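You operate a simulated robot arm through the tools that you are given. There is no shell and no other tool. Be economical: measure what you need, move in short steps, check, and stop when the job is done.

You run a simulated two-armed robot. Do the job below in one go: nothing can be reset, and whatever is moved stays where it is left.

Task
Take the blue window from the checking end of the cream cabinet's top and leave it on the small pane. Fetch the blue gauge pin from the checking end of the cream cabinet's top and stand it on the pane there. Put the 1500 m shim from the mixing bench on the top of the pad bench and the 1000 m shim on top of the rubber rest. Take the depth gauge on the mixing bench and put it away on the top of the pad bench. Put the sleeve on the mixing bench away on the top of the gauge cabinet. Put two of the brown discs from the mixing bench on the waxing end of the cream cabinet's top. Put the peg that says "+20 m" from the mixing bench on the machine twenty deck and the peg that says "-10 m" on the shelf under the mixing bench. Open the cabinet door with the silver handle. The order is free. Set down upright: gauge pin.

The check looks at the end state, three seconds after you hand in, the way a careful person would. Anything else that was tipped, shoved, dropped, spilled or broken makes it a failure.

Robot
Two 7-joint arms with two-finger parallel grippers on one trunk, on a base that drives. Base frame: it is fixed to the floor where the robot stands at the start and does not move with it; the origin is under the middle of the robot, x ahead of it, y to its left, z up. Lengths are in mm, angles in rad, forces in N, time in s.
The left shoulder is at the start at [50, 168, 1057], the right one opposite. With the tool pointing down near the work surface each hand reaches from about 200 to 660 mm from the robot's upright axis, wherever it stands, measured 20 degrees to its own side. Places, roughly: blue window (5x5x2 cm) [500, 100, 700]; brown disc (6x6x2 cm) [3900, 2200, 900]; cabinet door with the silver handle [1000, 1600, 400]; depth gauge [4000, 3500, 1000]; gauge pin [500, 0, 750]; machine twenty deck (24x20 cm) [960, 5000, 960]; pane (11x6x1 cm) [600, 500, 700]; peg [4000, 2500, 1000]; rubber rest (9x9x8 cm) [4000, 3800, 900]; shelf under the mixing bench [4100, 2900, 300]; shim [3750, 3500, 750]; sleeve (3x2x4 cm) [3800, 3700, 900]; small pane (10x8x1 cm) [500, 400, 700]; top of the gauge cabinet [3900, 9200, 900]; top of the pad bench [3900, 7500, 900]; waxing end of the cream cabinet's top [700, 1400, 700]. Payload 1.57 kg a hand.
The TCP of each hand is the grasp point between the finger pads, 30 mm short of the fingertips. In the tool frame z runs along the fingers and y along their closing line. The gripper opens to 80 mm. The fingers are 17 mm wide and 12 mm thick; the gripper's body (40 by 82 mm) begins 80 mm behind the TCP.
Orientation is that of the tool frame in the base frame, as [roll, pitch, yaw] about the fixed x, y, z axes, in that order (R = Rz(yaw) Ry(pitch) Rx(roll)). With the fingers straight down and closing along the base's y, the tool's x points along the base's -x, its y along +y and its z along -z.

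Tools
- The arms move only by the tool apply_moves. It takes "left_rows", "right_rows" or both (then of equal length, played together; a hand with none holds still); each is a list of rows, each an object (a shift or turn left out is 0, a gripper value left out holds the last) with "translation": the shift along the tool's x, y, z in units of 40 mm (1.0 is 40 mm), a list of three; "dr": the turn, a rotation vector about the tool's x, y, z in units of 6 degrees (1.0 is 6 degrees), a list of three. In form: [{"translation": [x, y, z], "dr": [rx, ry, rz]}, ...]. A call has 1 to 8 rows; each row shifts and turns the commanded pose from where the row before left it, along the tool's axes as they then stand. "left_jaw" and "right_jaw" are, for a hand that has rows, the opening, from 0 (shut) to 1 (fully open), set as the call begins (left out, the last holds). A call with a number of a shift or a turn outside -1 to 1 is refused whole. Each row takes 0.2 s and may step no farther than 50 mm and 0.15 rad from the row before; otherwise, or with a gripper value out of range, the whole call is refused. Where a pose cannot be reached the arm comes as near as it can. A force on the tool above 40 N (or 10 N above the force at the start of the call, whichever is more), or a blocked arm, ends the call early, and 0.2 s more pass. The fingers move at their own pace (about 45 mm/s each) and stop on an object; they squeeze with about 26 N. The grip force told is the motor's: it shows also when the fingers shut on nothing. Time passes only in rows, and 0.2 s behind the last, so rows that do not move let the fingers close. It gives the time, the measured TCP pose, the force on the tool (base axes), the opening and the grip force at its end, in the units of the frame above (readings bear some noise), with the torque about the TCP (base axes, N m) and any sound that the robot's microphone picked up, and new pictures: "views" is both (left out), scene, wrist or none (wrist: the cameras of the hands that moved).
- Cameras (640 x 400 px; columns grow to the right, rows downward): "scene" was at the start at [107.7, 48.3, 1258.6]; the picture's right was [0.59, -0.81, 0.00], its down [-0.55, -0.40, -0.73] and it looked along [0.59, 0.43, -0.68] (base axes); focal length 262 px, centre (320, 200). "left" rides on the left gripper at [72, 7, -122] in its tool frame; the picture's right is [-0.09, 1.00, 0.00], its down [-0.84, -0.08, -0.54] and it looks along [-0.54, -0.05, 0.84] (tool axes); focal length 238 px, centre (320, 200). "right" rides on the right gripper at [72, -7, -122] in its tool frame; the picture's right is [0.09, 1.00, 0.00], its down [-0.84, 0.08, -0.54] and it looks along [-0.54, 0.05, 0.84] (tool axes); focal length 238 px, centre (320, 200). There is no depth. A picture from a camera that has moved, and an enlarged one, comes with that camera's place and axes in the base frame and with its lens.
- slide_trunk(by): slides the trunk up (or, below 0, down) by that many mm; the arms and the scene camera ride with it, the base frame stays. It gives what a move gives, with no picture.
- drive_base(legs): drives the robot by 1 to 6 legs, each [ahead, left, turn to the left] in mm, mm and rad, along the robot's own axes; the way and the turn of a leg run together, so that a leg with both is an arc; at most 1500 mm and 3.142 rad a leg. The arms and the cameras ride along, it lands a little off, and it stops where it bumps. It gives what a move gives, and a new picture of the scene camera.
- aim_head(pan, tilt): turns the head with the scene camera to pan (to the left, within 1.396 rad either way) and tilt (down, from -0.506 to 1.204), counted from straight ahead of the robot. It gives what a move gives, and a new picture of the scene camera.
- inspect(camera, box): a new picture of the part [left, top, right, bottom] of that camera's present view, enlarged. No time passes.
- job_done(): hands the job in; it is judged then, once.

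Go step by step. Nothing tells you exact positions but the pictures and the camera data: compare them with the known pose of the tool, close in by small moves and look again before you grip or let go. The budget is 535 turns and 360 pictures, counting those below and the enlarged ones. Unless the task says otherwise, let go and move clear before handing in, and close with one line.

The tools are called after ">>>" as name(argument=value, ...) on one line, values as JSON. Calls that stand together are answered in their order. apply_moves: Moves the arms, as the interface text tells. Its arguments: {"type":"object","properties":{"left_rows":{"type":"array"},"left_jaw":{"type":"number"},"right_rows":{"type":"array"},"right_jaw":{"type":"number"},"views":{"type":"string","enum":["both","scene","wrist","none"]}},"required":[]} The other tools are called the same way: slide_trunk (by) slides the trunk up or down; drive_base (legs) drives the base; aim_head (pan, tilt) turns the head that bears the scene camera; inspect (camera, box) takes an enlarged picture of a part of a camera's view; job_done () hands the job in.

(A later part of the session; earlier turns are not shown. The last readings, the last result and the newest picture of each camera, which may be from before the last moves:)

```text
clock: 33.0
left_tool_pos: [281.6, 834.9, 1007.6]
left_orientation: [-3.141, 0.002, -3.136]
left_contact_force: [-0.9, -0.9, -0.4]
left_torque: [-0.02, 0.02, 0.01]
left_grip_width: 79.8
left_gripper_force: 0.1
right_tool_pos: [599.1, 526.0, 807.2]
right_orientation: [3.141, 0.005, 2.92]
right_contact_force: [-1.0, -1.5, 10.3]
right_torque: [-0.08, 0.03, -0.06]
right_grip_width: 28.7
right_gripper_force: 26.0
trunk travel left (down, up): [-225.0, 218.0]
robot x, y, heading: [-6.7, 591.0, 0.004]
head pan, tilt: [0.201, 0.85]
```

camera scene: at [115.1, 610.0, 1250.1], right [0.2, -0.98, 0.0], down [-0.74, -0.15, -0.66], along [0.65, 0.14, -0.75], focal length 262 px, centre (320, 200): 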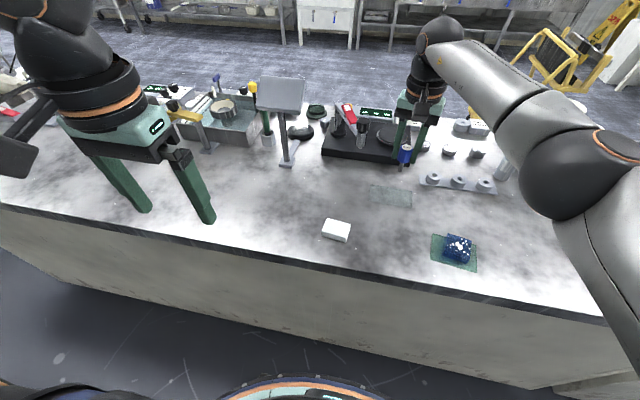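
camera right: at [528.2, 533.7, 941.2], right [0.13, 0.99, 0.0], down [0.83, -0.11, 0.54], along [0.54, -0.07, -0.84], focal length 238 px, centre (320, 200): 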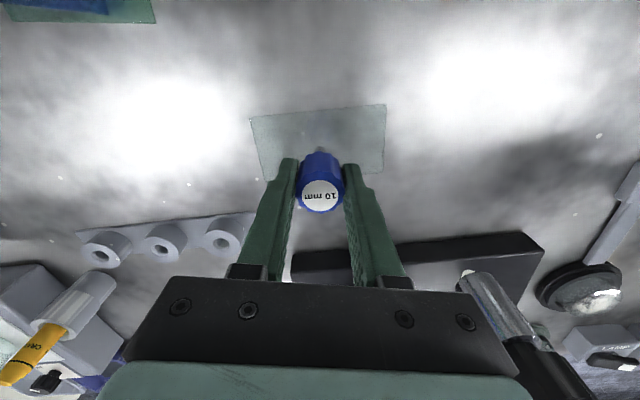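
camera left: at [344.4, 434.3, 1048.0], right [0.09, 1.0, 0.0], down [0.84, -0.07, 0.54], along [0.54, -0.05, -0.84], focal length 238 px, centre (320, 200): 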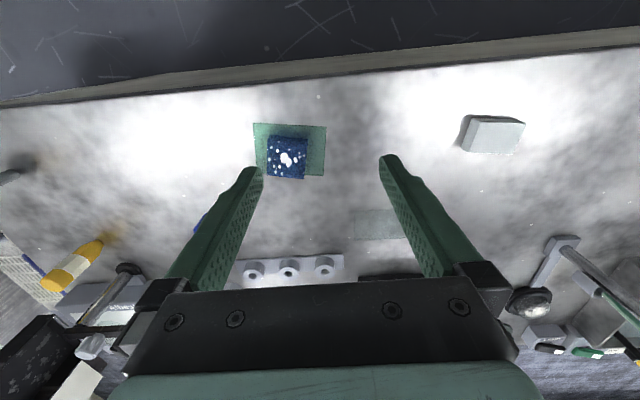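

Contact with the pane. I ease off and release gradually.

>>> apply_moves(right_rows=[{"translation": [0, 0, -0.025]}, {}, {}], right_jaw=0.5, views="none")

>>> apply_moves(right_rows=[{}, {}, {}, {}], right_jaw=1, views="wrist")

```text
clock: 33.8
left_tool_pos: [282.3, 834.9, 1007.2]
left_orientation: [3.141, 0.002, -3.136]
left_contact_force: [-0.1, -0.4, 0.0]
left_torque: [-0.01, -0.01, 0.02]
left_grip_width: 80.0
left_gripper_force: 0.1
right_tool_pos: [600.4, 525.6, 806.6]
right_orientation: [3.141, 0.0, 2.92]
right_contact_force: [0.4, 0.2, -0.5]
right_torque: [-0.03, -0.01, -0.02]
right_grip_width: 40.0
right_gripper_force: 0.0
trunk travel left (down, up): [-225.0, 218.0]
robot x, y, heading: [-5.7, 593.1, 0.004]
head pan, tilt: [0.201, 0.85]
```

```text
clock: 34.8
left_tool_pos: [283.0, 834.8, 1007.3]
left_orientation: [-3.141, -0.001, -3.136]
left_contact_force: [-0.8, -0.2, -0.2]
left_torque: [0.02, 0.02, 0.01]
left_grip_width: 79.6
left_gripper_force: 0.0
right_tool_pos: [600.6, 525.6, 806.9]
right_orientation: [-3.141, 0.0, 2.921]
right_contact_force: [0.2, 0.3, 0.0]
right_torque: [0.0, -0.01, 0.02]
right_grip_width: 80.0
right_gripper_force: 0.0
trunk travel left (down, up): [-225.0, 218.0]
robot x, y, heading: [1.8, 594.3, 0.003]
head pan, tilt: [0.201, 0.85]
camera right: at [528.9, 535.1, 930.3], right [0.13, 0.99, 0.0], down [0.83, -0.11, 0.54], along [0.54, -0.07, -0.84], focal length 238 px, centre (320, 200)
```

right: 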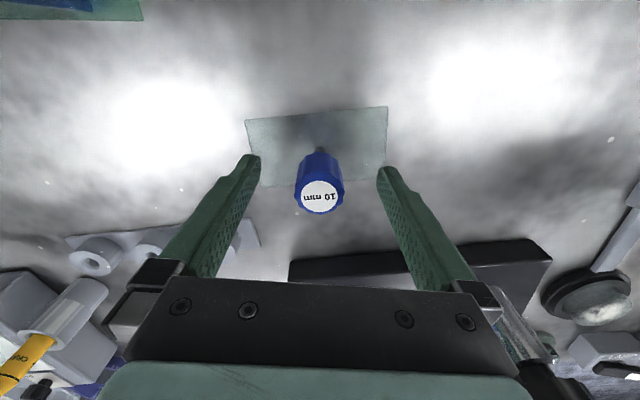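

The pin stands. I lift clear and tuck the hand back.

>>> apply_moves(right_rows=[{"translation": [0, 0, -0.9]}, {"translation": [0, 0, -0.9]}, {"translation": [0, 0, -0.9]}, {"translation": [0, 0, -0.9]}, {"translation": [0.2, 0, -0.8]}, {"translation": [1, 0, 0]}, {"translation": [1, 0, 0]}, {"translation": [1, 0, 0]}], views="none")

>>> apply_moves(right_rows=[{"translation": [0.8, -0.8, 0], "dr": [0, 0, -0.7]}, {"translation": [0.8, -0.8, 0], "dr": [0, 0, -0.7]}, {"translation": [0.8, -0.8, 0], "dr": [0, 0, -0.7]}, {"translation": [0, -1, 0]}, {"translation": [0, -1, 0]}], views="none")

>>> aim_head(pan=0.9, tilt=0.5)

```text
clock: 36.5
left_tool_pos: [282.4, 834.7, 1006.6]
left_orientation: [3.141, 0.0, -3.136]
left_contact_force: [-0.1, -1.0, -0.2]
left_torque: [-0.01, 0.0, 0.02]
left_grip_width: 80.1
left_gripper_force: 0.1
right_tool_pos: [473.9, 552.5, 982.5]
right_orientation: [3.141, 0.0, 2.92]
right_contact_force: [0.1, 0.0, -0.4]
right_torque: [-0.01, 0.0, 0.03]
right_grip_width: 80.0
right_gripper_force: 0.0
right hand out of reach, approached as far as the arm can: row 4
trunk travel left (down, up): [-225.0, 218.0]
robot x, y, heading: [-3.5, 593.7, 0.008]
head pan, tilt: [0.201, 0.85]
```

```text
clock: 37.8
left_tool_pos: [282.8, 834.8, 1006.6]
left_orientation: [3.14, -0.001, -3.139]
left_contact_force: [-0.1, 0.7, 0.0]
left_torque: [-0.01, -0.01, 0.02]
left_grip_width: 79.8
left_gripper_force: 0.1
right_tool_pos: [361.4, 390.2, 981.3]
right_orientation: [3.141, 0.0, 3.141]
right_contact_force: [-0.2, -0.6, 0.6]
right_torque: [0.01, 0.0, 0.01]
right_grip_width: 79.9
right_gripper_force: 0.1
trunk travel left (down, up): [-225.0, 218.0]
robot x, y, heading: [-2.2, 590.8, 0.006]
head pan, tilt: [0.201, 0.85]
```

```text
clock: 38.8
left_tool_pos: [282.4, 833.8, 1006.5]
left_orientation: [3.141, -0.002, -3.137]
left_contact_force: [-0.3, 0.1, -1.0]
left_torque: [-0.01, 0.01, 0.0]
left_grip_width: 79.8
left_gripper_force: 0.1
right_tool_pos: [363.1, 390.6, 981.4]
right_orientation: [3.141, 0.0, 3.139]
right_contact_force: [-1.0, 0.4, 0.3]
right_torque: [0.01, 0.0, -0.01]
right_grip_width: 80.0
right_gripper_force: 0.0
trunk travel left (down, up): [-225.0, 218.0]
robot x, y, heading: [-2.1, 593.3, 0.003]
head pan, tilt: [0.901, 0.499]
camera scene: at [94.7, 665.8, 1280.1], right [0.79, -0.62, 0.0], down [-0.3, -0.38, -0.88], along [0.54, 0.69, -0.48], focal length 262 px, centre (320, 200)
```

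scene: 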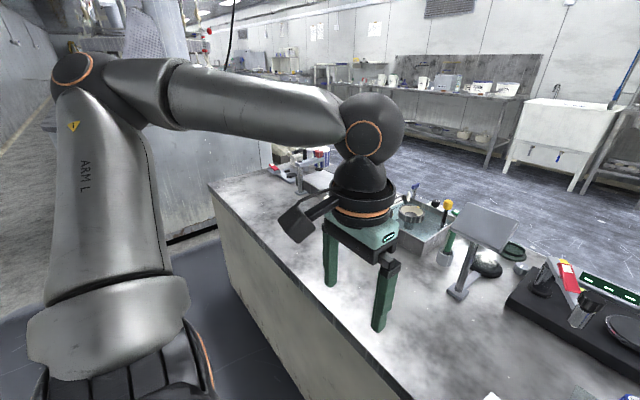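

I look around to plan the route round the cabinet.

>>> aim_head(pan=-0.9, tilt=0.4)

>>> aim_head(pan=0.3, tilt=0.25)

>>> aim_head(pan=1.39, tilt=0.3)

```text
clock: 40.6
left_tool_pos: [283.1, 834.4, 1006.7]
left_orientation: [3.14, 0.0, -3.137]
left_contact_force: [-0.4, 0.8, -0.2]
left_torque: [-0.03, -0.01, 0.03]
left_grip_width: 80.1
left_gripper_force: 0.0
right_tool_pos: [362.8, 390.8, 980.9]
right_orientation: [-3.141, 0.0, 3.139]
right_contact_force: [-0.4, -0.2, 1.1]
right_torque: [0.03, -0.03, -0.01]
right_grip_width: 80.1
right_gripper_force: 0.1
trunk travel left (down, up): [-225.0, 218.0]
robot x, y, heading: [2.8, 592.3, 0.004]
head pan, tilt: [-0.901, 0.4]
camera scene: at [96.5, 522.0, 1289.2], right [-0.78, -0.63, 0.0], down [-0.24, 0.3, -0.92], along [0.58, -0.72, -0.39], focal length 262 px, centre (320, 200)
```

scene: 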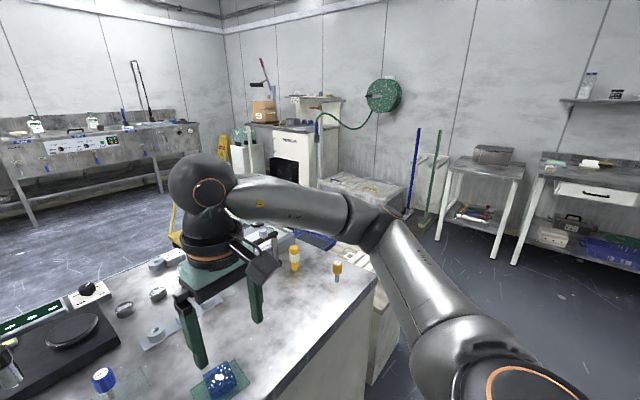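

```text
clock: 42.0
left_tool_pos: [282.4, 835.1, 1006.6]
left_orientation: [-3.141, -0.001, -3.136]
left_contact_force: [-0.4, -0.4, 0.9]
left_torque: [-0.02, 0.0, 0.02]
left_grip_width: 80.0
left_gripper_force: 0.1
right_tool_pos: [362.3, 391.1, 981.3]
right_orientation: [3.141, -0.001, 3.139]
right_contact_force: [-0.6, 0.2, -0.3]
right_torque: [0.02, -0.01, 0.0]
right_grip_width: 80.1
right_gripper_force: 0.0
trunk travel left (down, up): [-225.0, 218.0]
robot x, y, heading: [-2.0, 594.3, 0.002]
head pan, tilt: [0.3, 0.25]
camera scene: at [127.6, 622.3, 1303.2], right [0.3, -0.95, 0.0], down [-0.24, -0.07, -0.97], along [0.92, 0.29, -0.25], focal length 262 px, centre (320, 200)
```

scene: 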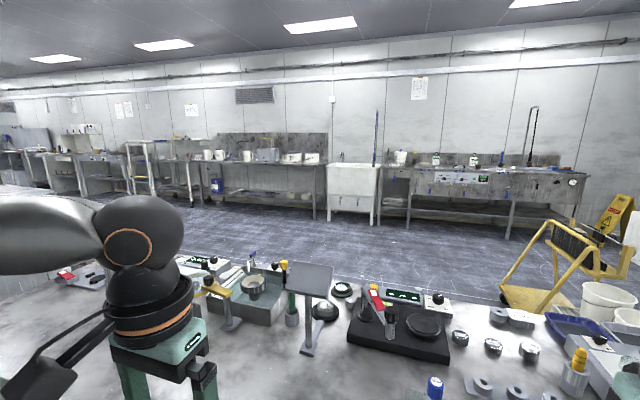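

```text
clock: 43.4
left_tool_pos: [282.5, 835.1, 1006.0]
left_orientation: [3.14, 0.001, -3.136]
left_contact_force: [-0.7, -0.5, -0.2]
left_torque: [0.01, 0.01, 0.03]
left_grip_width: 79.9
left_gripper_force: 0.0
right_tool_pos: [362.2, 391.3, 981.7]
right_orientation: [-3.141, 0.0, 3.14]
right_contact_force: [-0.1, 0.6, 0.7]
right_torque: [0.0, 0.04, 0.0]
right_grip_width: 80.1
right_gripper_force: 0.1
trunk travel left (down, up): [-225.0, 218.0]
robot x, y, heading: [-0.8, 594.2, 0.007]
head pan, tilt: [1.389, 0.3]
camera scene: at [55.0, 686.1, 1298.5], right [0.98, -0.18, 0.0], down [-0.05, -0.29, -0.96], along [0.17, 0.94, -0.3], focal length 262 px, centre (320, 200)
```

scene: 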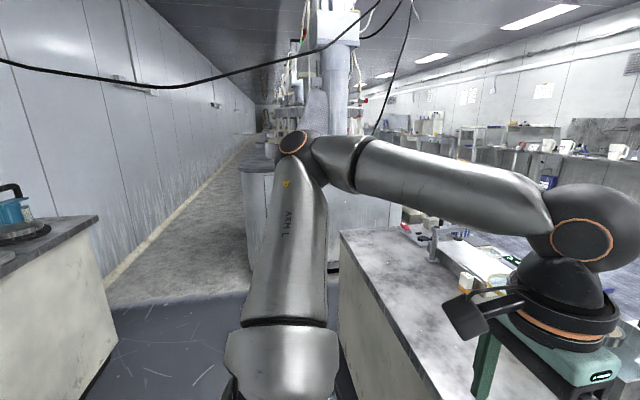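

The row of machines begins beyond the cabinet's left end, with a gap at about y 1890–2700. I drive toward it and look.

>>> drive_base(legs=[[-100, 1100, 0]])

>>> aim_head(pan=0.7, tilt=0.7)

```text
clock: 49.3
left_tool_pos: [168.5, 1996.6, 1007.1]
left_orientation: [-3.141, 0.0, -3.123]
left_contact_force: [-0.3, -0.3, 0.3]
left_torque: [0.01, 0.0, -0.01]
left_grip_width: 80.0
left_gripper_force: 0.1
right_tool_pos: [254.3, 1554.1, 981.1]
right_orientation: [3.142, 0.001, -3.129]
right_contact_force: [-0.3, -0.3, 0.8]
right_torque: [0.01, 0.01, 0.0]
right_grip_width: 80.0
right_gripper_force: 0.0
trunk travel left (down, up): [-225.0, 218.0]
robot x, y, heading: [-115.2, 1753.6, 0.022]
head pan, tilt: [1.389, 0.3]
camera scene: at [-57.0, 1845.3, 1298.5], right [0.99, -0.16, 0.0], down [-0.05, -0.29, -0.96], along [0.16, 0.94, -0.3], focal length 262 px, centre (320, 200)
```

scene: 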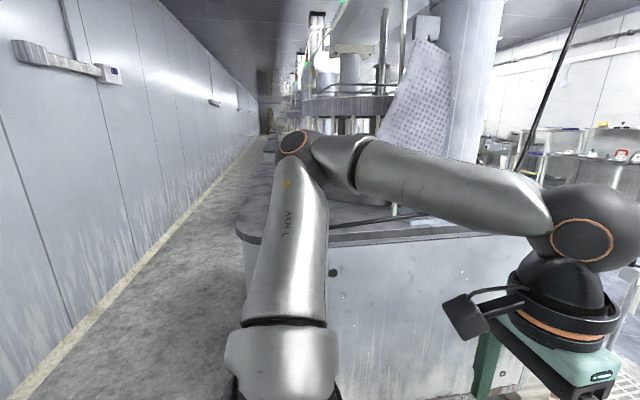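

```text
clock: 50.3
left_tool_pos: [169.0, 1996.3, 1005.6]
left_orientation: [3.141, 0.0, -3.123]
left_contact_force: [0.8, 0.2, -0.4]
left_torque: [0.01, 0.01, 0.0]
left_grip_width: 79.9
left_gripper_force: 0.1
right_tool_pos: [253.8, 1553.0, 981.1]
right_orientation: [-3.14, 0.0, -3.13]
right_contact_force: [0.4, 1.1, -0.6]
right_torque: [-0.03, 0.0, -0.02]
right_grip_width: 79.9
right_gripper_force: 0.0
trunk travel left (down, up): [-225.0, 218.0]
robot x, y, heading: [-110.8, 1753.5, 0.018]
head pan, tilt: [0.7, 0.7]
camera scene: at [-8.3, 1808.9, 1262.4], right [0.66, -0.75, 0.0], down [-0.49, -0.42, -0.77], along [0.58, 0.5, -0.64], focal length 262 px, centre (320, 200)
```

scene: 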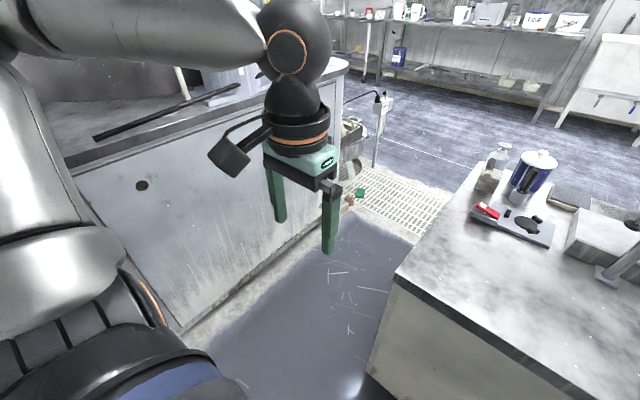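

The gap is about 740 mm wide (y 1900–2640). I'll pass sideways facing the cabinet so the elbows don't stick out over the machine; first I turn in place in the corridor.

>>> drive_base(legs=[[0, 0, -1.589]])

>>> aim_head(pan=1.39, tilt=0.7)

```text
clock: 54.7
left_tool_pos: [117.4, 1457.7, 1007.0]
left_orientation: [3.142, 0.001, 1.537]
left_contact_force: [-1.3, 0.6, -0.5]
left_torque: [0.0, -0.03, -0.02]
left_grip_width: 80.0
left_gripper_force: 0.1
right_tool_pos: [-330.1, 1396.2, 980.5]
right_orientation: [-3.141, -0.001, 1.53]
right_contact_force: [-0.6, 0.4, 0.4]
right_torque: [0.0, 0.0, 0.01]
right_grip_width: 80.0
right_gripper_force: 0.0
trunk travel left (down, up): [-225.0, 218.0]
robot x, y, heading: [-109.9, 1754.3, -1.603]
head pan, tilt: [0.7, 0.7]
camera scene: at [-61.2, 1645.7, 1262.4], right [-0.79, -0.62, 0.0], down [-0.4, 0.51, -0.76], along [0.47, -0.6, -0.64], focal length 262 px, centre (320, 200)
```

scene: 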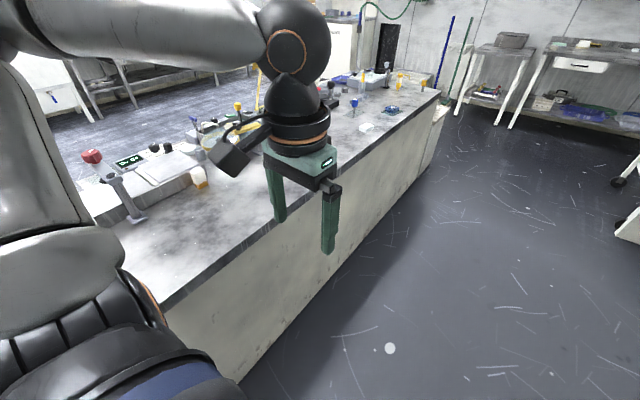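

```text
clock: 55.7
left_tool_pos: [117.2, 1457.8, 1006.3]
left_orientation: [-3.141, 0.001, 1.538]
left_contact_force: [-0.4, -0.2, 0.0]
left_torque: [0.01, 0.01, 0.03]
left_grip_width: 79.8
left_gripper_force: 0.1
right_tool_pos: [-329.7, 1397.0, 980.8]
right_orientation: [3.142, 0.0, 1.53]
right_contact_force: [-1.1, 0.0, 1.4]
right_torque: [0.01, 0.01, -0.02]
right_grip_width: 80.1
right_gripper_force: 0.1
trunk travel left (down, up): [-225.0, 218.0]
robot x, y, heading: [-114.5, 1750.4, -1.602]
head pan, tilt: [1.389, 0.7]
camera scene: at [-30.7, 1694.2, 1262.4], right [-0.21, -0.98, 0.0], down [-0.63, 0.14, -0.76], along [0.75, -0.16, -0.64], focal length 262 px, centre (320, 200)
```

scene: 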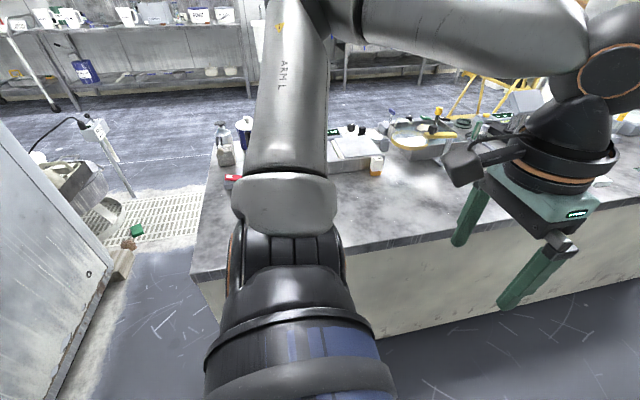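

>>> drive_base(legs=[[0, 0, 0.031], [-520, 0, 0]])

```text
clock: 59.2
left_tool_pos: [126.0, 2008.9, 1006.1]
left_orientation: [3.141, 0.001, 1.57]
left_contact_force: [0.3, -0.6, -0.6]
left_torque: [0.04, 0.0, 0.0]
left_grip_width: 80.3
left_gripper_force: 0.1
right_tool_pos: [-316.8, 1929.9, 982.0]
right_orientation: [3.142, 0.0, 1.563]
right_contact_force: [0.5, -0.5, -0.1]
right_torque: [0.02, 0.02, 0.05]
right_grip_width: 80.1
right_gripper_force: 0.0
trunk travel left (down, up): [-225.0, 218.0]
robot x, y, heading: [-115.0, 2295.3, -1.574]
head pan, tilt: [1.389, 0.7]
camera scene: at [-28.3, 2238.8, 1262.4], right [-0.18, -0.98, 0.0], down [-0.63, 0.12, -0.76], along [0.75, -0.14, -0.64], focal length 262 px, centre (320, 200)
```

scene: 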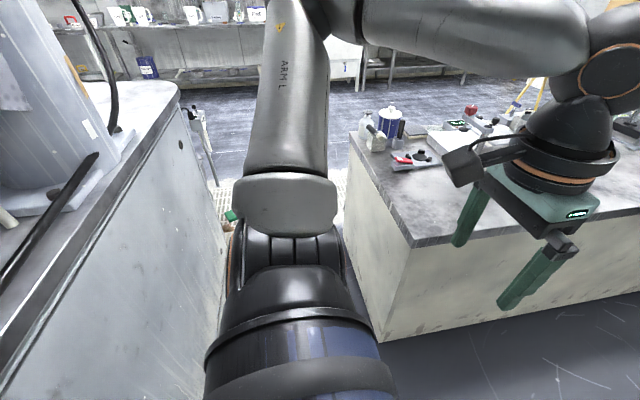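

>>> drive_base(legs=[[15, 500, 0]])

```text
clock: 62.2
left_tool_pos: [621.2, 1993.0, 1005.7]
left_orientation: [3.142, 0.0, 1.57]
left_contact_force: [0.1, 0.6, 0.1]
left_torque: [0.0, -0.01, 0.02]
left_grip_width: 80.3
left_gripper_force: 0.0
right_tool_pos: [176.9, 1916.9, 981.0]
right_orientation: [3.141, 0.0, 1.565]
right_contact_force: [0.4, 0.6, 0.5]
right_torque: [0.02, -0.01, -0.02]
right_grip_width: 79.9
right_gripper_force: 0.0
trunk travel left (down, up): [-225.0, 218.0]
robot x, y, heading: [384.4, 2280.7, -1.571]
head pan, tilt: [1.389, 0.7]
camera scene: at [467.3, 2223.6, 1262.3], right [-0.18, -0.98, 0.0], down [-0.63, 0.12, -0.76], along [0.75, -0.14, -0.64], focal length 262 px, centre (320, 200)
```

scene: 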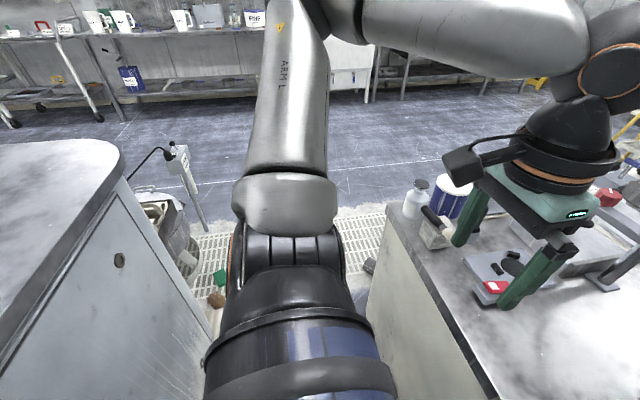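

It fits. I continue through the gap.

>>> drive_base(legs=[[10, 800, 0], [0, 800, 0]])

>>> aim_head(pan=0.6, tilt=0.6)

```text
clock: 70.5
left_tool_pos: [2238.3, 1965.5, 1006.8]
left_orientation: [3.14, -0.001, 1.543]
left_contact_force: [-0.6, 0.4, -0.4]
left_torque: [-0.04, -0.02, -0.04]
left_grip_width: 79.9
left_gripper_force: 0.1
right_tool_pos: [1789.9, 1901.5, 980.8]
right_orientation: [-3.141, 0.0, 1.536]
right_contact_force: [1.2, -0.1, 0.5]
right_torque: [0.02, -0.02, 0.02]
right_grip_width: 80.0
right_gripper_force: 0.0
trunk travel left (down, up): [-225.0, 218.0]
robot x, y, heading: [2008.7, 2257.1, -1.598]
head pan, tilt: [1.389, 0.7]
camera scene: at [2089.8, 2200.4, 1262.4], right [-0.21, -0.98, 0.0], down [-0.63, 0.13, -0.76], along [0.75, -0.16, -0.64], focal length 262 px, centre (320, 200)
```

scene: 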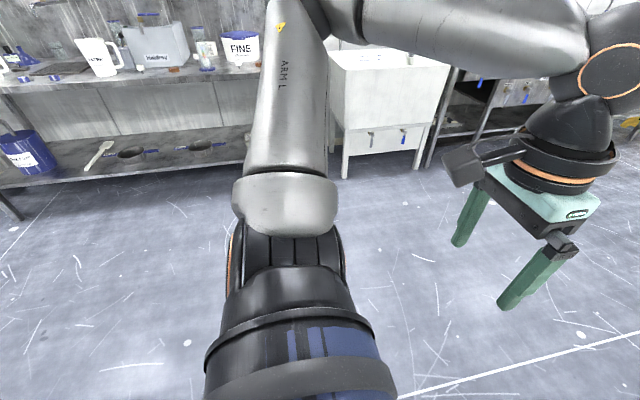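

```text
clock: 71.6
left_tool_pos: [2236.7, 1965.8, 1006.9]
left_orientation: [3.14, 0.001, 1.543]
left_contact_force: [0.5, -0.1, 0.2]
left_torque: [-0.02, 0.0, 0.0]
left_grip_width: 79.7
left_gripper_force: 0.0
right_tool_pos: [1792.0, 1900.5, 980.7]
right_orientation: [-3.141, 0.0, 1.535]
right_contact_force: [-0.1, 0.3, -0.8]
right_torque: [0.02, 0.0, -0.01]
right_grip_width: 79.9
right_gripper_force: 0.0
trunk travel left (down, up): [-225.0, 218.0]
robot x, y, heading: [2006.8, 2254.5, -1.601]
head pan, tilt: [0.6, 0.6]
camera scene: at [2054.5, 2143.8, 1271.0], right [-0.84, -0.54, 0.0], down [-0.31, 0.47, -0.83], along [0.45, -0.69, -0.56], focal length 262 px, centre (320, 200)
```

scene: 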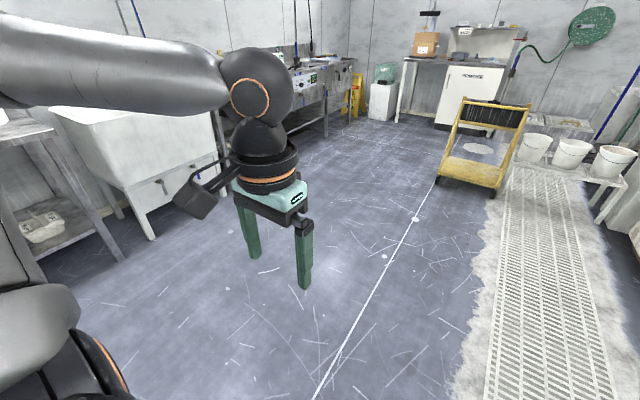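

I'm in the open aisle. I turn to face the mixing bench.

>>> drive_base(legs=[[0, 0, 1.6], [500, 700, 0]])

>>> aim_head(pan=0, tilt=0.35)

```text
clock: 80.0
left_tool_pos: [2825.1, 3173.0, 1006.5]
left_orientation: [3.139, 0.002, 3.11]
left_contact_force: [0.2, -0.1, -0.2]
left_torque: [-0.01, 0.0, 0.0]
left_grip_width: 79.9
left_gripper_force: 0.1
right_tool_pos: [2888.6, 2726.9, 981.8]
right_orientation: [-3.141, 0.001, 3.102]
right_contact_force: [0.2, 0.5, -0.3]
right_torque: [0.02, -0.03, 0.01]
right_grip_width: 80.0
right_gripper_force: 0.0
trunk travel left (down, up): [-225.0, 218.0]
robot x, y, heading: [2533.6, 2944.2, -0.031]
head pan, tilt: [0.6, 0.6]
camera scene: at [2646.5, 2988.6, 1271.0], right [0.54, -0.84, 0.0], down [-0.48, -0.3, -0.82], along [0.69, 0.44, -0.57], focal length 262 px, centre (320, 200)
```

scene: 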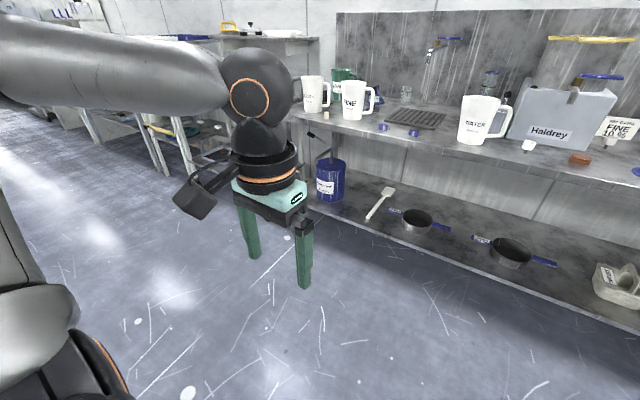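

```text
clock: 81.0
left_tool_pos: [2825.1, 3173.5, 1005.7]
left_orientation: [3.141, 0.001, 3.108]
left_contact_force: [-0.5, 0.6, 0.1]
left_torque: [-0.02, -0.01, 0.0]
left_grip_width: 80.2
left_gripper_force: 0.0
right_tool_pos: [2889.8, 2726.7, 980.9]
right_orientation: [-3.141, -0.001, 3.103]
right_contact_force: [0.5, 0.0, -0.1]
right_torque: [0.0, 0.02, -0.01]
right_grip_width: 80.0
right_gripper_force: 0.0
trunk travel left (down, up): [-225.0, 218.0]
robot x, y, heading: [2531.2, 2941.5, -0.037]
head pan, tilt: [0.0, 0.351]
camera scene: at [2665.1, 2938.0, 1293.7], right [-0.03, -1.0, 0.0], down [-0.34, 0.01, -0.94], along [0.94, -0.03, -0.34], focal length 262 px, centre (320, 200)
```

scene: 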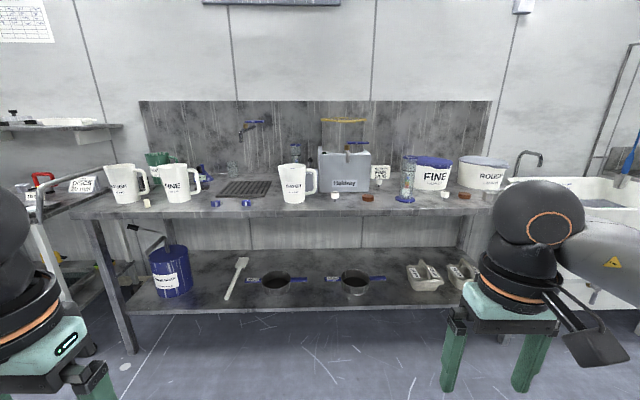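

Now I see the mixing bench: blue caps, brown discs and white ones. I enlarge it.

>>> inspect(camera="scene", box=[80, 110, 320, 260])

>>> inspect(camera="scene", box=[270, 110, 510, 260])

```text
2.67 times, centred on (200, 185) of scene
camera zoom: at [2665.1, 2938.0, 1293.7], right [-0.03, -1.0, 0.0], down [-0.34, 0.01, -0.94], along [0.94, -0.03, -0.34], focal length 698 px, centre (640, 240)
```

zoom: 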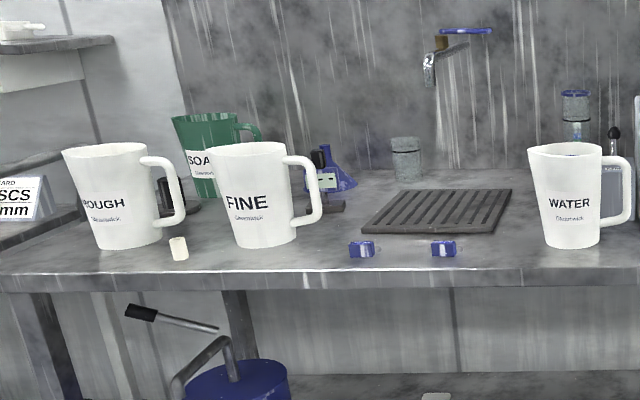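

```text
2.67 times, centred on (390, 185) of scene
camera zoom: at [2665.1, 2938.0, 1293.7], right [-0.03, -1.0, 0.0], down [-0.34, 0.01, -0.94], along [0.94, -0.03, -0.34], focal length 698 px, centre (133, 240)
```

zoom: 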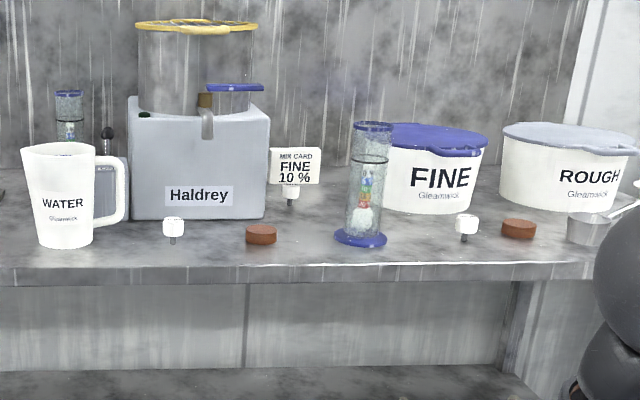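

I check the robot's own base extent by looking straight down, and raise the trunk for the higher bench.

>>> slide_trunk(by=140)

>>> aim_head(pan=0, tilt=1.2)

```text
clock: 82.7
left_tool_pos: [2824.8, 3172.4, 1146.4]
left_orientation: [3.139, -0.001, 3.109]
left_contact_force: [-0.4, 0.1, 0.5]
left_torque: [0.02, -0.02, -0.01]
left_grip_width: 80.0
left_gripper_force: 0.0
right_tool_pos: [2889.1, 2725.4, 1121.4]
right_orientation: [-3.14, 0.0, 3.105]
right_contact_force: [0.5, -0.6, 0.0]
right_torque: [0.0, 0.0, 0.0]
right_grip_width: 80.0
right_gripper_force: 0.0
trunk travel left (down, up): [-365.0, 78.0]
robot x, y, heading: [2529.4, 2941.3, -0.032]
head pan, tilt: [0.0, 0.351]
```

```text
clock: 83.8
left_tool_pos: [2823.4, 3171.6, 1145.1]
left_orientation: [3.139, 0.001, 3.109]
left_contact_force: [0.3, 0.5, -0.4]
left_torque: [-0.01, 0.01, -0.01]
left_grip_width: 79.9
left_gripper_force: 0.1
right_tool_pos: [2889.1, 2726.3, 1122.2]
right_orientation: [-3.14, -0.002, 3.104]
right_contact_force: [1.2, 0.1, -0.5]
right_torque: [-0.01, 0.02, -0.05]
right_grip_width: 80.0
right_gripper_force: 0.0
trunk travel left (down, up): [-365.0, 78.0]
robot x, y, heading: [2533.5, 2942.7, -0.037]
head pan, tilt: [0.0, 1.201]
camera scene: at [2627.9, 2939.1, 1366.4], right [-0.03, -1.0, 0.0], down [-0.93, 0.03, -0.36], along [0.36, -0.01, -0.93], focal length 262 px, centre (320, 200)
```

scene: 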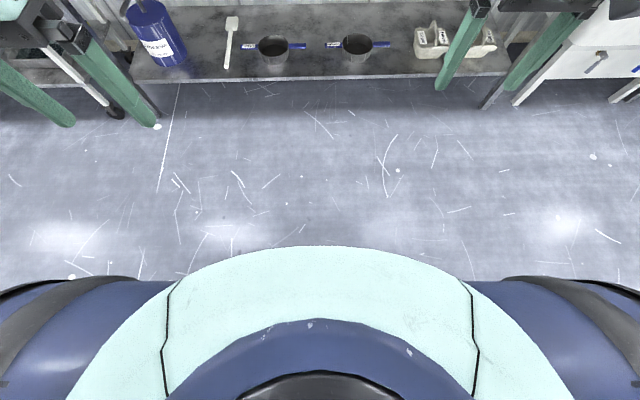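

I'll fix the heading, shift left and approach the bench's left part.

>>> drive_base(legs=[[0, 0, 0.034], [0, 520, 0], [650, 0, 0]])

>>> aim_head(pan=0.15, tilt=0.7)

```text
clock: 90.5
left_tool_pos: [3477.8, 3710.7, 1146.9]
left_orientation: [3.139, -0.001, -3.137]
left_contact_force: [-0.6, -0.1, -1.4]
left_torque: [0.0, 0.01, 0.0]
left_grip_width: 80.0
left_gripper_force: 0.1
right_tool_pos: [3555.9, 3267.1, 1121.9]
right_orientation: [3.14, 0.002, 3.138]
right_contact_force: [0.0, -0.2, 0.4]
right_torque: [0.01, 0.03, 0.01]
right_grip_width: 79.8
right_gripper_force: 0.1
trunk travel left (down, up): [-365.0, 78.0]
robot x, y, heading: [3194.2, 3471.9, -0.0]
head pan, tilt: [0.0, 1.201]
camera scene: at [3287.4, 3470.7, 1366.4], right [0.0, -1.0, 0.0], down [-0.93, 0.0, -0.36], along [0.36, 0.0, -0.93], focal length 262 px, centre (320, 200)
```

scene: 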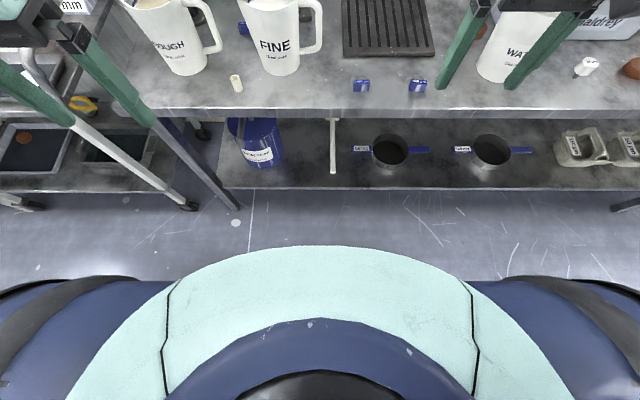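

```text
clock: 91.5
left_tool_pos: [3476.4, 3710.0, 1146.7]
left_orientation: [3.139, 0.0, -3.139]
left_contact_force: [-0.1, 0.3, 0.8]
left_torque: [0.02, -0.01, 0.01]
left_grip_width: 80.0
left_gripper_force: 0.0
right_tool_pos: [3555.7, 3266.3, 1121.8]
right_orientation: [3.141, 0.001, 3.137]
right_contact_force: [0.2, 0.2, -1.1]
right_torque: [0.0, -0.03, 0.02]
right_grip_width: 80.0
right_gripper_force: 0.1
trunk travel left (down, up): [-365.0, 78.0]
robot x, y, heading: [3193.8, 3465.4, 0.004]
head pan, tilt: [0.15, 0.7]
camera scene: at [3315.1, 3483.5, 1402.3], right [0.15, -0.99, 0.0], down [-0.64, -0.1, -0.76], along [0.76, 0.12, -0.64], focal length 262 px, centre (320, 200)
```

scene: 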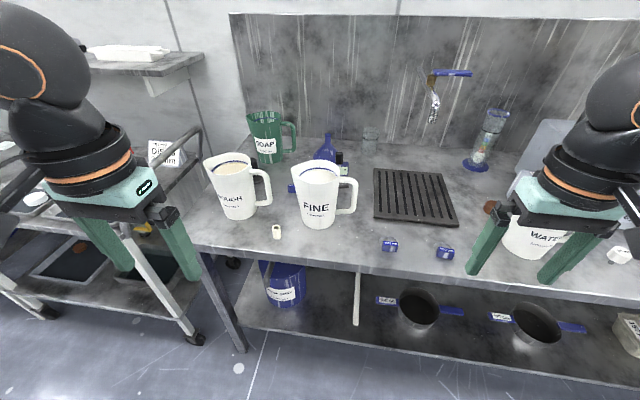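

>>> inspect(camera="scene", box=[190, 90, 430, 240])

>>> inspect(camera="scene", box=[370, 230, 470, 270])

```text
2.67 times, centred on (310, 165) of scene
camera zoom: at [3315.1, 3483.5, 1402.3], right [0.15, -0.99, 0.0], down [-0.64, -0.1, -0.76], along [0.76, 0.12, -0.64], focal length 698 px, centre (347, 293)
```

zoom: 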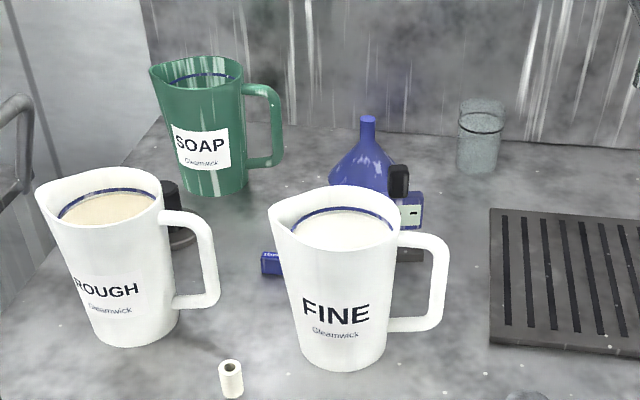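

```text
6.40 times, centred on (420, 250) of scene
camera zoom: at [3315.1, 3483.5, 1402.3], right [0.15, -0.99, 0.0], down [-0.64, -0.1, -0.76], along [0.76, 0.12, -0.64], focal length 1676 px, centre (-320, -120)
```

zoom: 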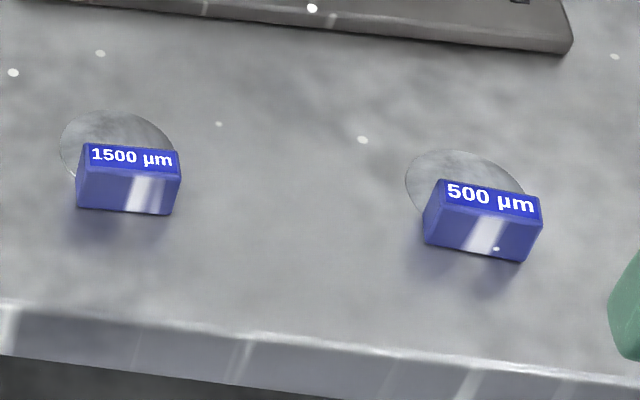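

The 1500 µm shim is the left front one (the other front one is 500 µm); the 1000 µm shim, depth gauge and rubber rest lie behind the jugs. I move closer, about 200 mm.

>>> drive_base(legs=[[150, 30, 0], [55, 0, 0]])

>>> aim_head(pan=0.25, tilt=0.75)

```text
clock: 93.4
left_tool_pos: [3678.8, 3741.8, 1146.7]
left_orientation: [3.139, -0.001, -3.137]
left_contact_force: [0.0, 0.3, -0.5]
left_torque: [0.02, 0.02, -0.02]
left_grip_width: 80.1
left_gripper_force: 0.0
right_tool_pos: [3758.9, 3298.3, 1120.5]
right_orientation: [3.14, -0.002, 3.141]
right_contact_force: [0.7, 0.3, 0.3]
right_torque: [0.01, 0.02, 0.03]
right_grip_width: 80.0
right_gripper_force: 0.1
trunk travel left (down, up): [-365.0, 78.0]
robot x, y, heading: [3390.9, 3502.3, 0.005]
head pan, tilt: [0.15, 0.7]
camera scene: at [3519.0, 3514.4, 1402.2], right [0.16, -0.99, 0.0], down [-0.64, -0.1, -0.76], along [0.75, 0.12, -0.65], focal length 262 px, centre (320, 200)
```

scene: 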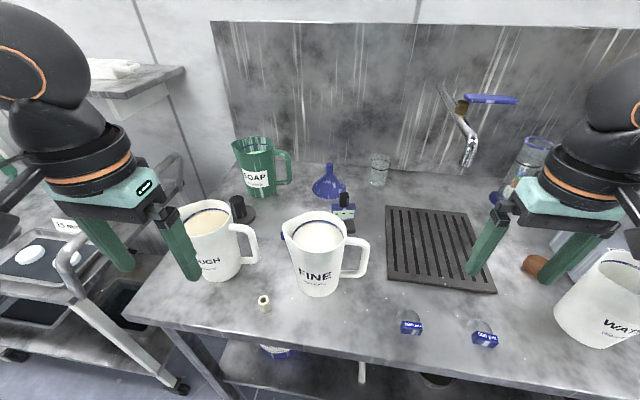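

```text
clock: 94.1
left_tool_pos: [3677.0, 3742.4, 1146.8]
left_orientation: [3.139, 0.001, -3.137]
left_contact_force: [0.3, 0.8, 0.4]
left_torque: [0.01, 0.0, 0.01]
left_grip_width: 79.8
left_gripper_force: 0.0
right_tool_pos: [3759.1, 3297.5, 1122.0]
right_orientation: [3.141, 0.0, 3.141]
right_contact_force: [-0.8, -0.4, -0.2]
right_torque: [-0.01, -0.03, 0.03]
right_grip_width: 79.9
right_gripper_force: 0.0
trunk travel left (down, up): [-365.0, 78.0]
robot x, y, heading: [3393.3, 3500.2, 0.008]
head pan, tilt: [0.25, 0.75]
camera scene: at [3513.9, 3522.2, 1398.2], right [0.25, -0.97, 0.0], down [-0.66, -0.17, -0.73], along [0.71, 0.18, -0.68], focal length 262 px, centre (320, 200)
```

scene: 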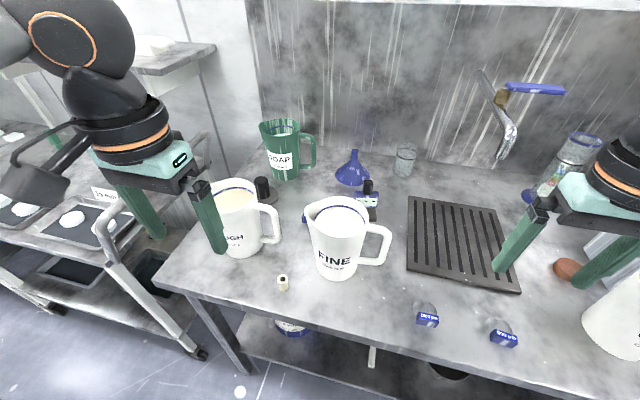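

The bench top is at z≈885; the shim is at (3769,3379) and the sleeve at (3764,3668). I take the left hand high over the area behind the jugs to see the 1000 µm shim.

>>> apply_moves(left_rows=[{"translation": [0, 0, -0.9]}, {"translation": [-0.9, -0.2, -0.3]}, {"translation": [-0.9, -0.2, 0]}, {"translation": [-0.9, -0.2, 0]}, {"translation": [-0.9, -0.2, 0]}, {"translation": [-0.9, -0.2, 0]}], views="both")

```text
clock: 95.5
left_tool_pos: [3858.4, 3701.3, 1197.5]
left_orientation: [3.139, -0.001, -3.134]
left_contact_force: [-0.1, 0.0, 0.9]
left_torque: [-0.02, 0.02, 0.04]
left_grip_width: 79.7
left_gripper_force: 0.3
right_tool_pos: [3759.7, 3298.5, 1120.4]
right_orientation: [3.141, -0.002, -3.141]
right_contact_force: [0.8, 0.2, 0.2]
right_torque: [0.0, 0.06, -0.01]
right_grip_width: 80.2
right_gripper_force: 0.1
trunk travel left (down, up): [-365.0, 78.0]
robot x, y, heading: [3394.0, 3499.7, 0.011]
head pan, tilt: [0.25, 0.75]
camera scene: at [3515.4, 3522.3, 1397.9], right [0.25, -0.97, 0.0], down [-0.66, -0.17, -0.73], along [0.71, 0.19, -0.68], focal length 262 px, centre (320, 200)
camera left: at [3786.3, 3705.2, 1319.1], right [0.08, 1.0, 0.0], down [0.84, -0.07, 0.54], along [0.54, -0.04, -0.84], focal length 238 px, centre (320, 200)
```

scene: 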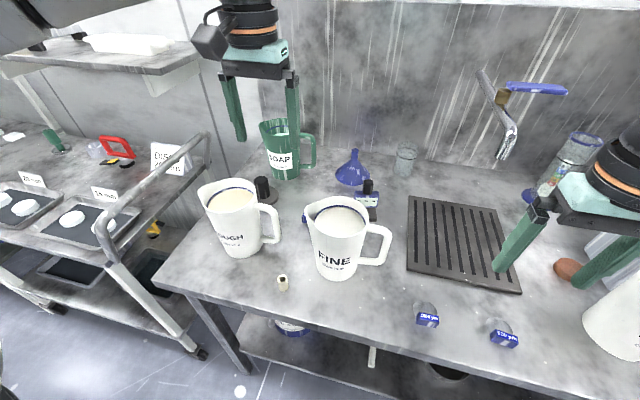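
left: 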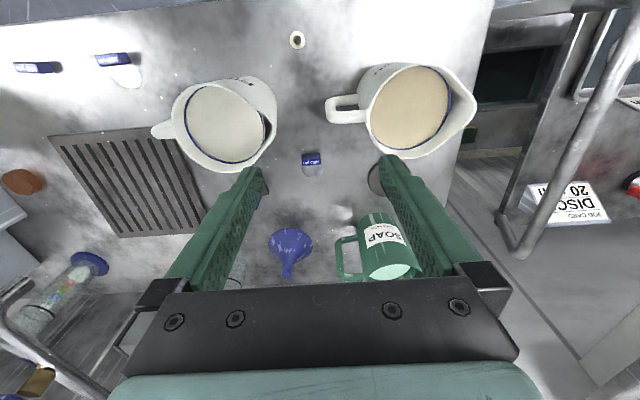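

The third shim is at about (3968,3677) behind the jugs, and the rest's edge shows at right. I shift the base left and slightly ahead so that both are within the left hand's reach, and look again.

>>> drive_base(legs=[[15, 120, -0.01]])

>>> inspect(camera="left", box=[120, 40, 520, 290])

```text
clock: 96.7
left_tool_pos: [3874.8, 3817.9, 1198.2]
left_orientation: [-3.142, -0.001, 3.135]
left_contact_force: [0.2, 0.1, -0.2]
left_torque: [-0.03, 0.0, -0.02]
left_grip_width: 79.7
left_gripper_force: 0.2
right_tool_pos: [3772.0, 3417.5, 1120.5]
right_orientation: [-3.142, 0.0, 3.131]
right_contact_force: [-0.7, -1.1, 0.1]
right_torque: [-0.02, -0.03, -0.02]
right_grip_width: 80.0
right_gripper_force: 0.1
trunk travel left (down, up): [-365.0, 78.0]
robot x, y, heading: [3412.4, 3627.3, -0.002]
head pan, tilt: [0.25, 0.75]
camera scene: at [3529.7, 3643.9, 1398.1], right [0.24, -0.97, 0.0], down [-0.66, -0.17, -0.73], along [0.71, 0.18, -0.68], focal length 262 px, centre (320, 200)
```

scene: 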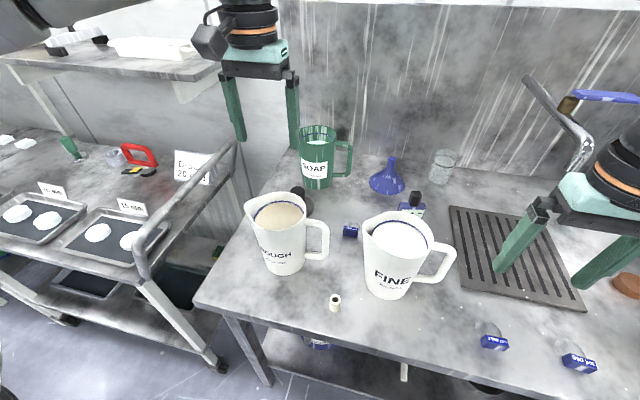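

```text
1.60 times, centred on (320, 165) of left
camera zoom: at [3802.2, 3823.6, 1319.4], right [0.1, 1.0, 0.0], down [0.84, -0.08, 0.54], along [0.54, -0.05, -0.84], focal length 381 px, centre (320, 256)
```

zoom: 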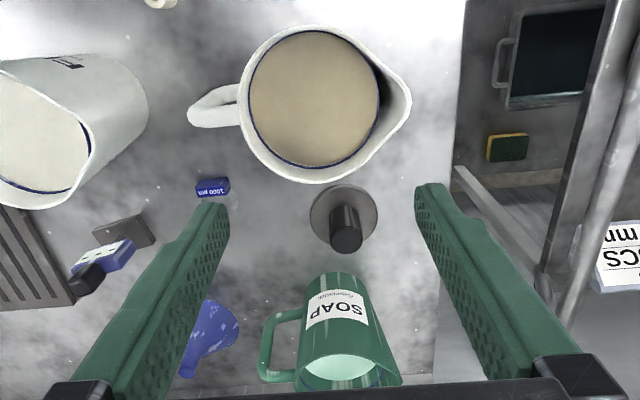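

>>> inspect(camera="scene", box=[260, 160, 460, 285])

>>> inspect(camera="left", box=[230, 130, 390, 230])

```text
3.20 times, centred on (360, 222) of scene
camera zoom: at [3529.7, 3643.9, 1398.1], right [0.24, -0.97, 0.0], down [-0.66, -0.17, -0.73], along [0.71, 0.18, -0.68], focal length 838 px, centre (192, 128)
```

zoom: 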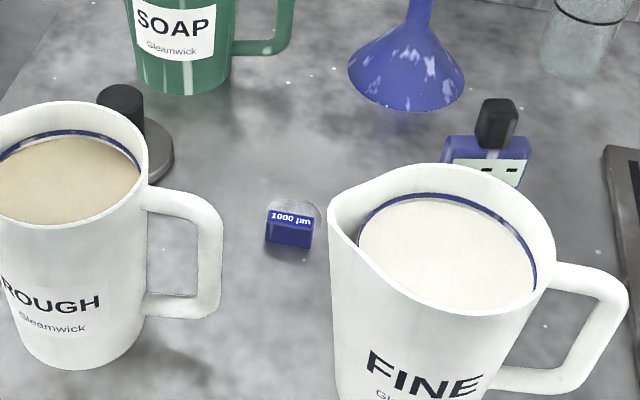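

```text
4.00 times, centred on (310, 180) of left
camera zoom: at [3802.2, 3823.6, 1319.4], right [0.1, 1.0, 0.0], down [0.84, -0.08, 0.54], along [0.54, -0.05, -0.84], focal length 953 px, centre (360, 280)
```

zoom: 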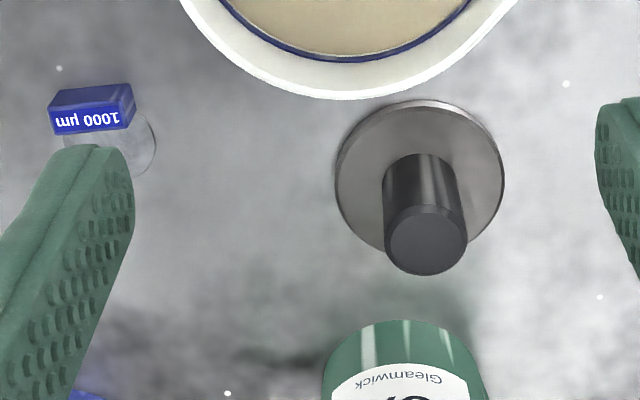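

The 1000 µm label is confirmed; the rest is the flange with the black post at about (4021,3834), its top at z≈955. I move over the shim and tilt the hand 15° so the camera housing clears the jugs.

>>> apply_moves(left_rows=[{"translation": [-0.58, -0.87, 0]}, {"translation": [-0.58, -0.87, 0]}, {"translation": [-0.58, -0.87, 0]}, {"translation": [-0.58, -0.87, 0]}, {"dr": [0, 0.83, 0]}, {"dr": [0, 0.83, 0]}, {"dr": [0, 0.84, 0]}], views="both")

```text
clock: 98.3
left_tool_pos: [3862.3, 3846.1, 1187.5]
left_orientation: [3.141, -0.261, 3.136]
left_contact_force: [-0.8, -0.3, 0.8]
left_torque: [-0.02, -0.01, -0.01]
left_grip_width: 79.9
left_gripper_force: 0.1
left hand out of reach, approached as far as the arm can: row 1, 2, 3, 4, 5, 6, 7
right_tool_pos: [3770.7, 3416.7, 1121.4]
right_orientation: [3.142, -0.001, 3.129]
right_contact_force: [0.0, 0.4, -0.3]
right_torque: [0.0, 0.0, -0.03]
right_grip_width: 80.0
right_gripper_force: 0.1
trunk travel left (down, up): [-365.0, 78.0]
robot x, y, heading: [3407.8, 3620.8, -0.004]
head pan, tilt: [0.25, 0.75]
camera scene: at [3529.7, 3643.0, 1398.1], right [0.24, -0.97, 0.0], down [-0.66, -0.17, -0.73], along [0.71, 0.18, -0.68], focal length 262 px, centre (320, 200)
camera left: at [3823.6, 3851.3, 1324.1], right [0.09, 1.0, -0.02], down [0.95, -0.08, 0.31], along [0.3, -0.05, -0.95], focal length 238 px, centre (320, 200)
```

scene: 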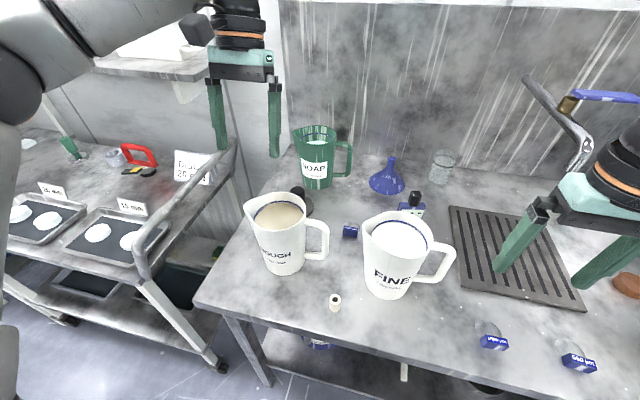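
left: 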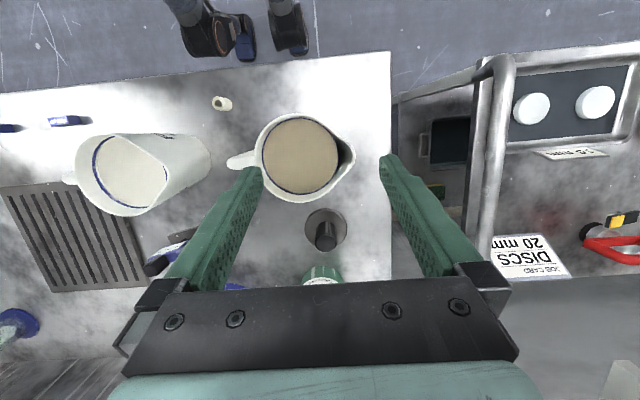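

The left arm can't reach inward from here (it needs about 20° to its own side). I shift the base right so the shim lies on its side, with the right hand pulled back.

>>> apply_moves(right_rows=[{"translation": [1, 0, 0]}, {"translation": [1, 0, 0]}, {"translation": [0.5, 0, 0]}], left_rows=[{"translation": [0, 0.3, 0]}, {}, {}], views="none")

>>> drive_base(legs=[[10, -170, 0]])

```text
clock: 99.1
left_tool_pos: [3861.7, 3857.8, 1188.7]
left_orientation: [3.14, -0.262, 3.136]
left_contact_force: [-0.6, 0.3, 0.1]
left_torque: [-0.03, -0.03, -0.04]
left_grip_width: 80.3
left_gripper_force: 0.0
right_tool_pos: [3671.0, 3419.8, 1122.2]
right_orientation: [3.142, 0.001, 3.129]
right_contact_force: [1.1, 0.3, 0.0]
right_torque: [0.02, 0.02, -0.02]
right_grip_width: 80.0
right_gripper_force: 0.0
trunk travel left (down, up): [-365.0, 78.0]
robot x, y, heading: [3407.9, 3626.3, -0.003]
head pan, tilt: [0.25, 0.75]
```

```text
clock: 100.6
left_tool_pos: [3871.8, 3681.3, 1188.3]
left_orientation: [3.141, -0.262, 3.135]
left_contact_force: [-0.4, -0.1, 0.4]
left_torque: [0.01, -0.02, -0.01]
left_grip_width: 80.0
left_gripper_force: 0.0
right_tool_pos: [3680.1, 3243.2, 1122.8]
right_orientation: [3.141, 0.0, 3.127]
right_contact_force: [-1.3, -0.2, 0.1]
right_torque: [-0.01, 0.01, -0.02]
right_grip_width: 80.0
right_gripper_force: 0.0
trunk travel left (down, up): [-365.0, 78.0]
robot x, y, heading: [3420.5, 3446.5, -0.003]
head pan, tilt: [0.25, 0.75]
camera scene: at [3539.0, 3467.3, 1398.1], right [0.24, -0.97, 0.0], down [-0.66, -0.16, -0.73], along [0.71, 0.18, -0.68], focal length 262 px, centre (320, 200)
```

scene: 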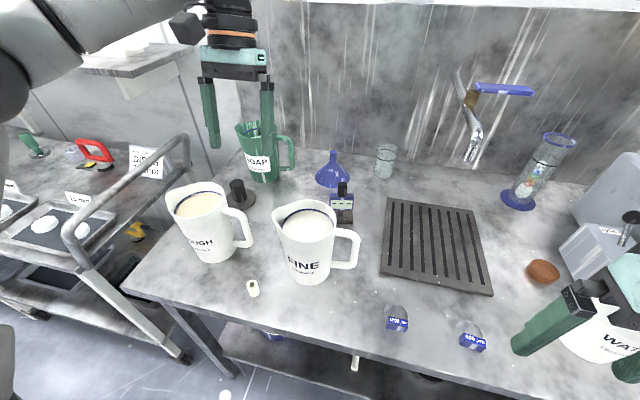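

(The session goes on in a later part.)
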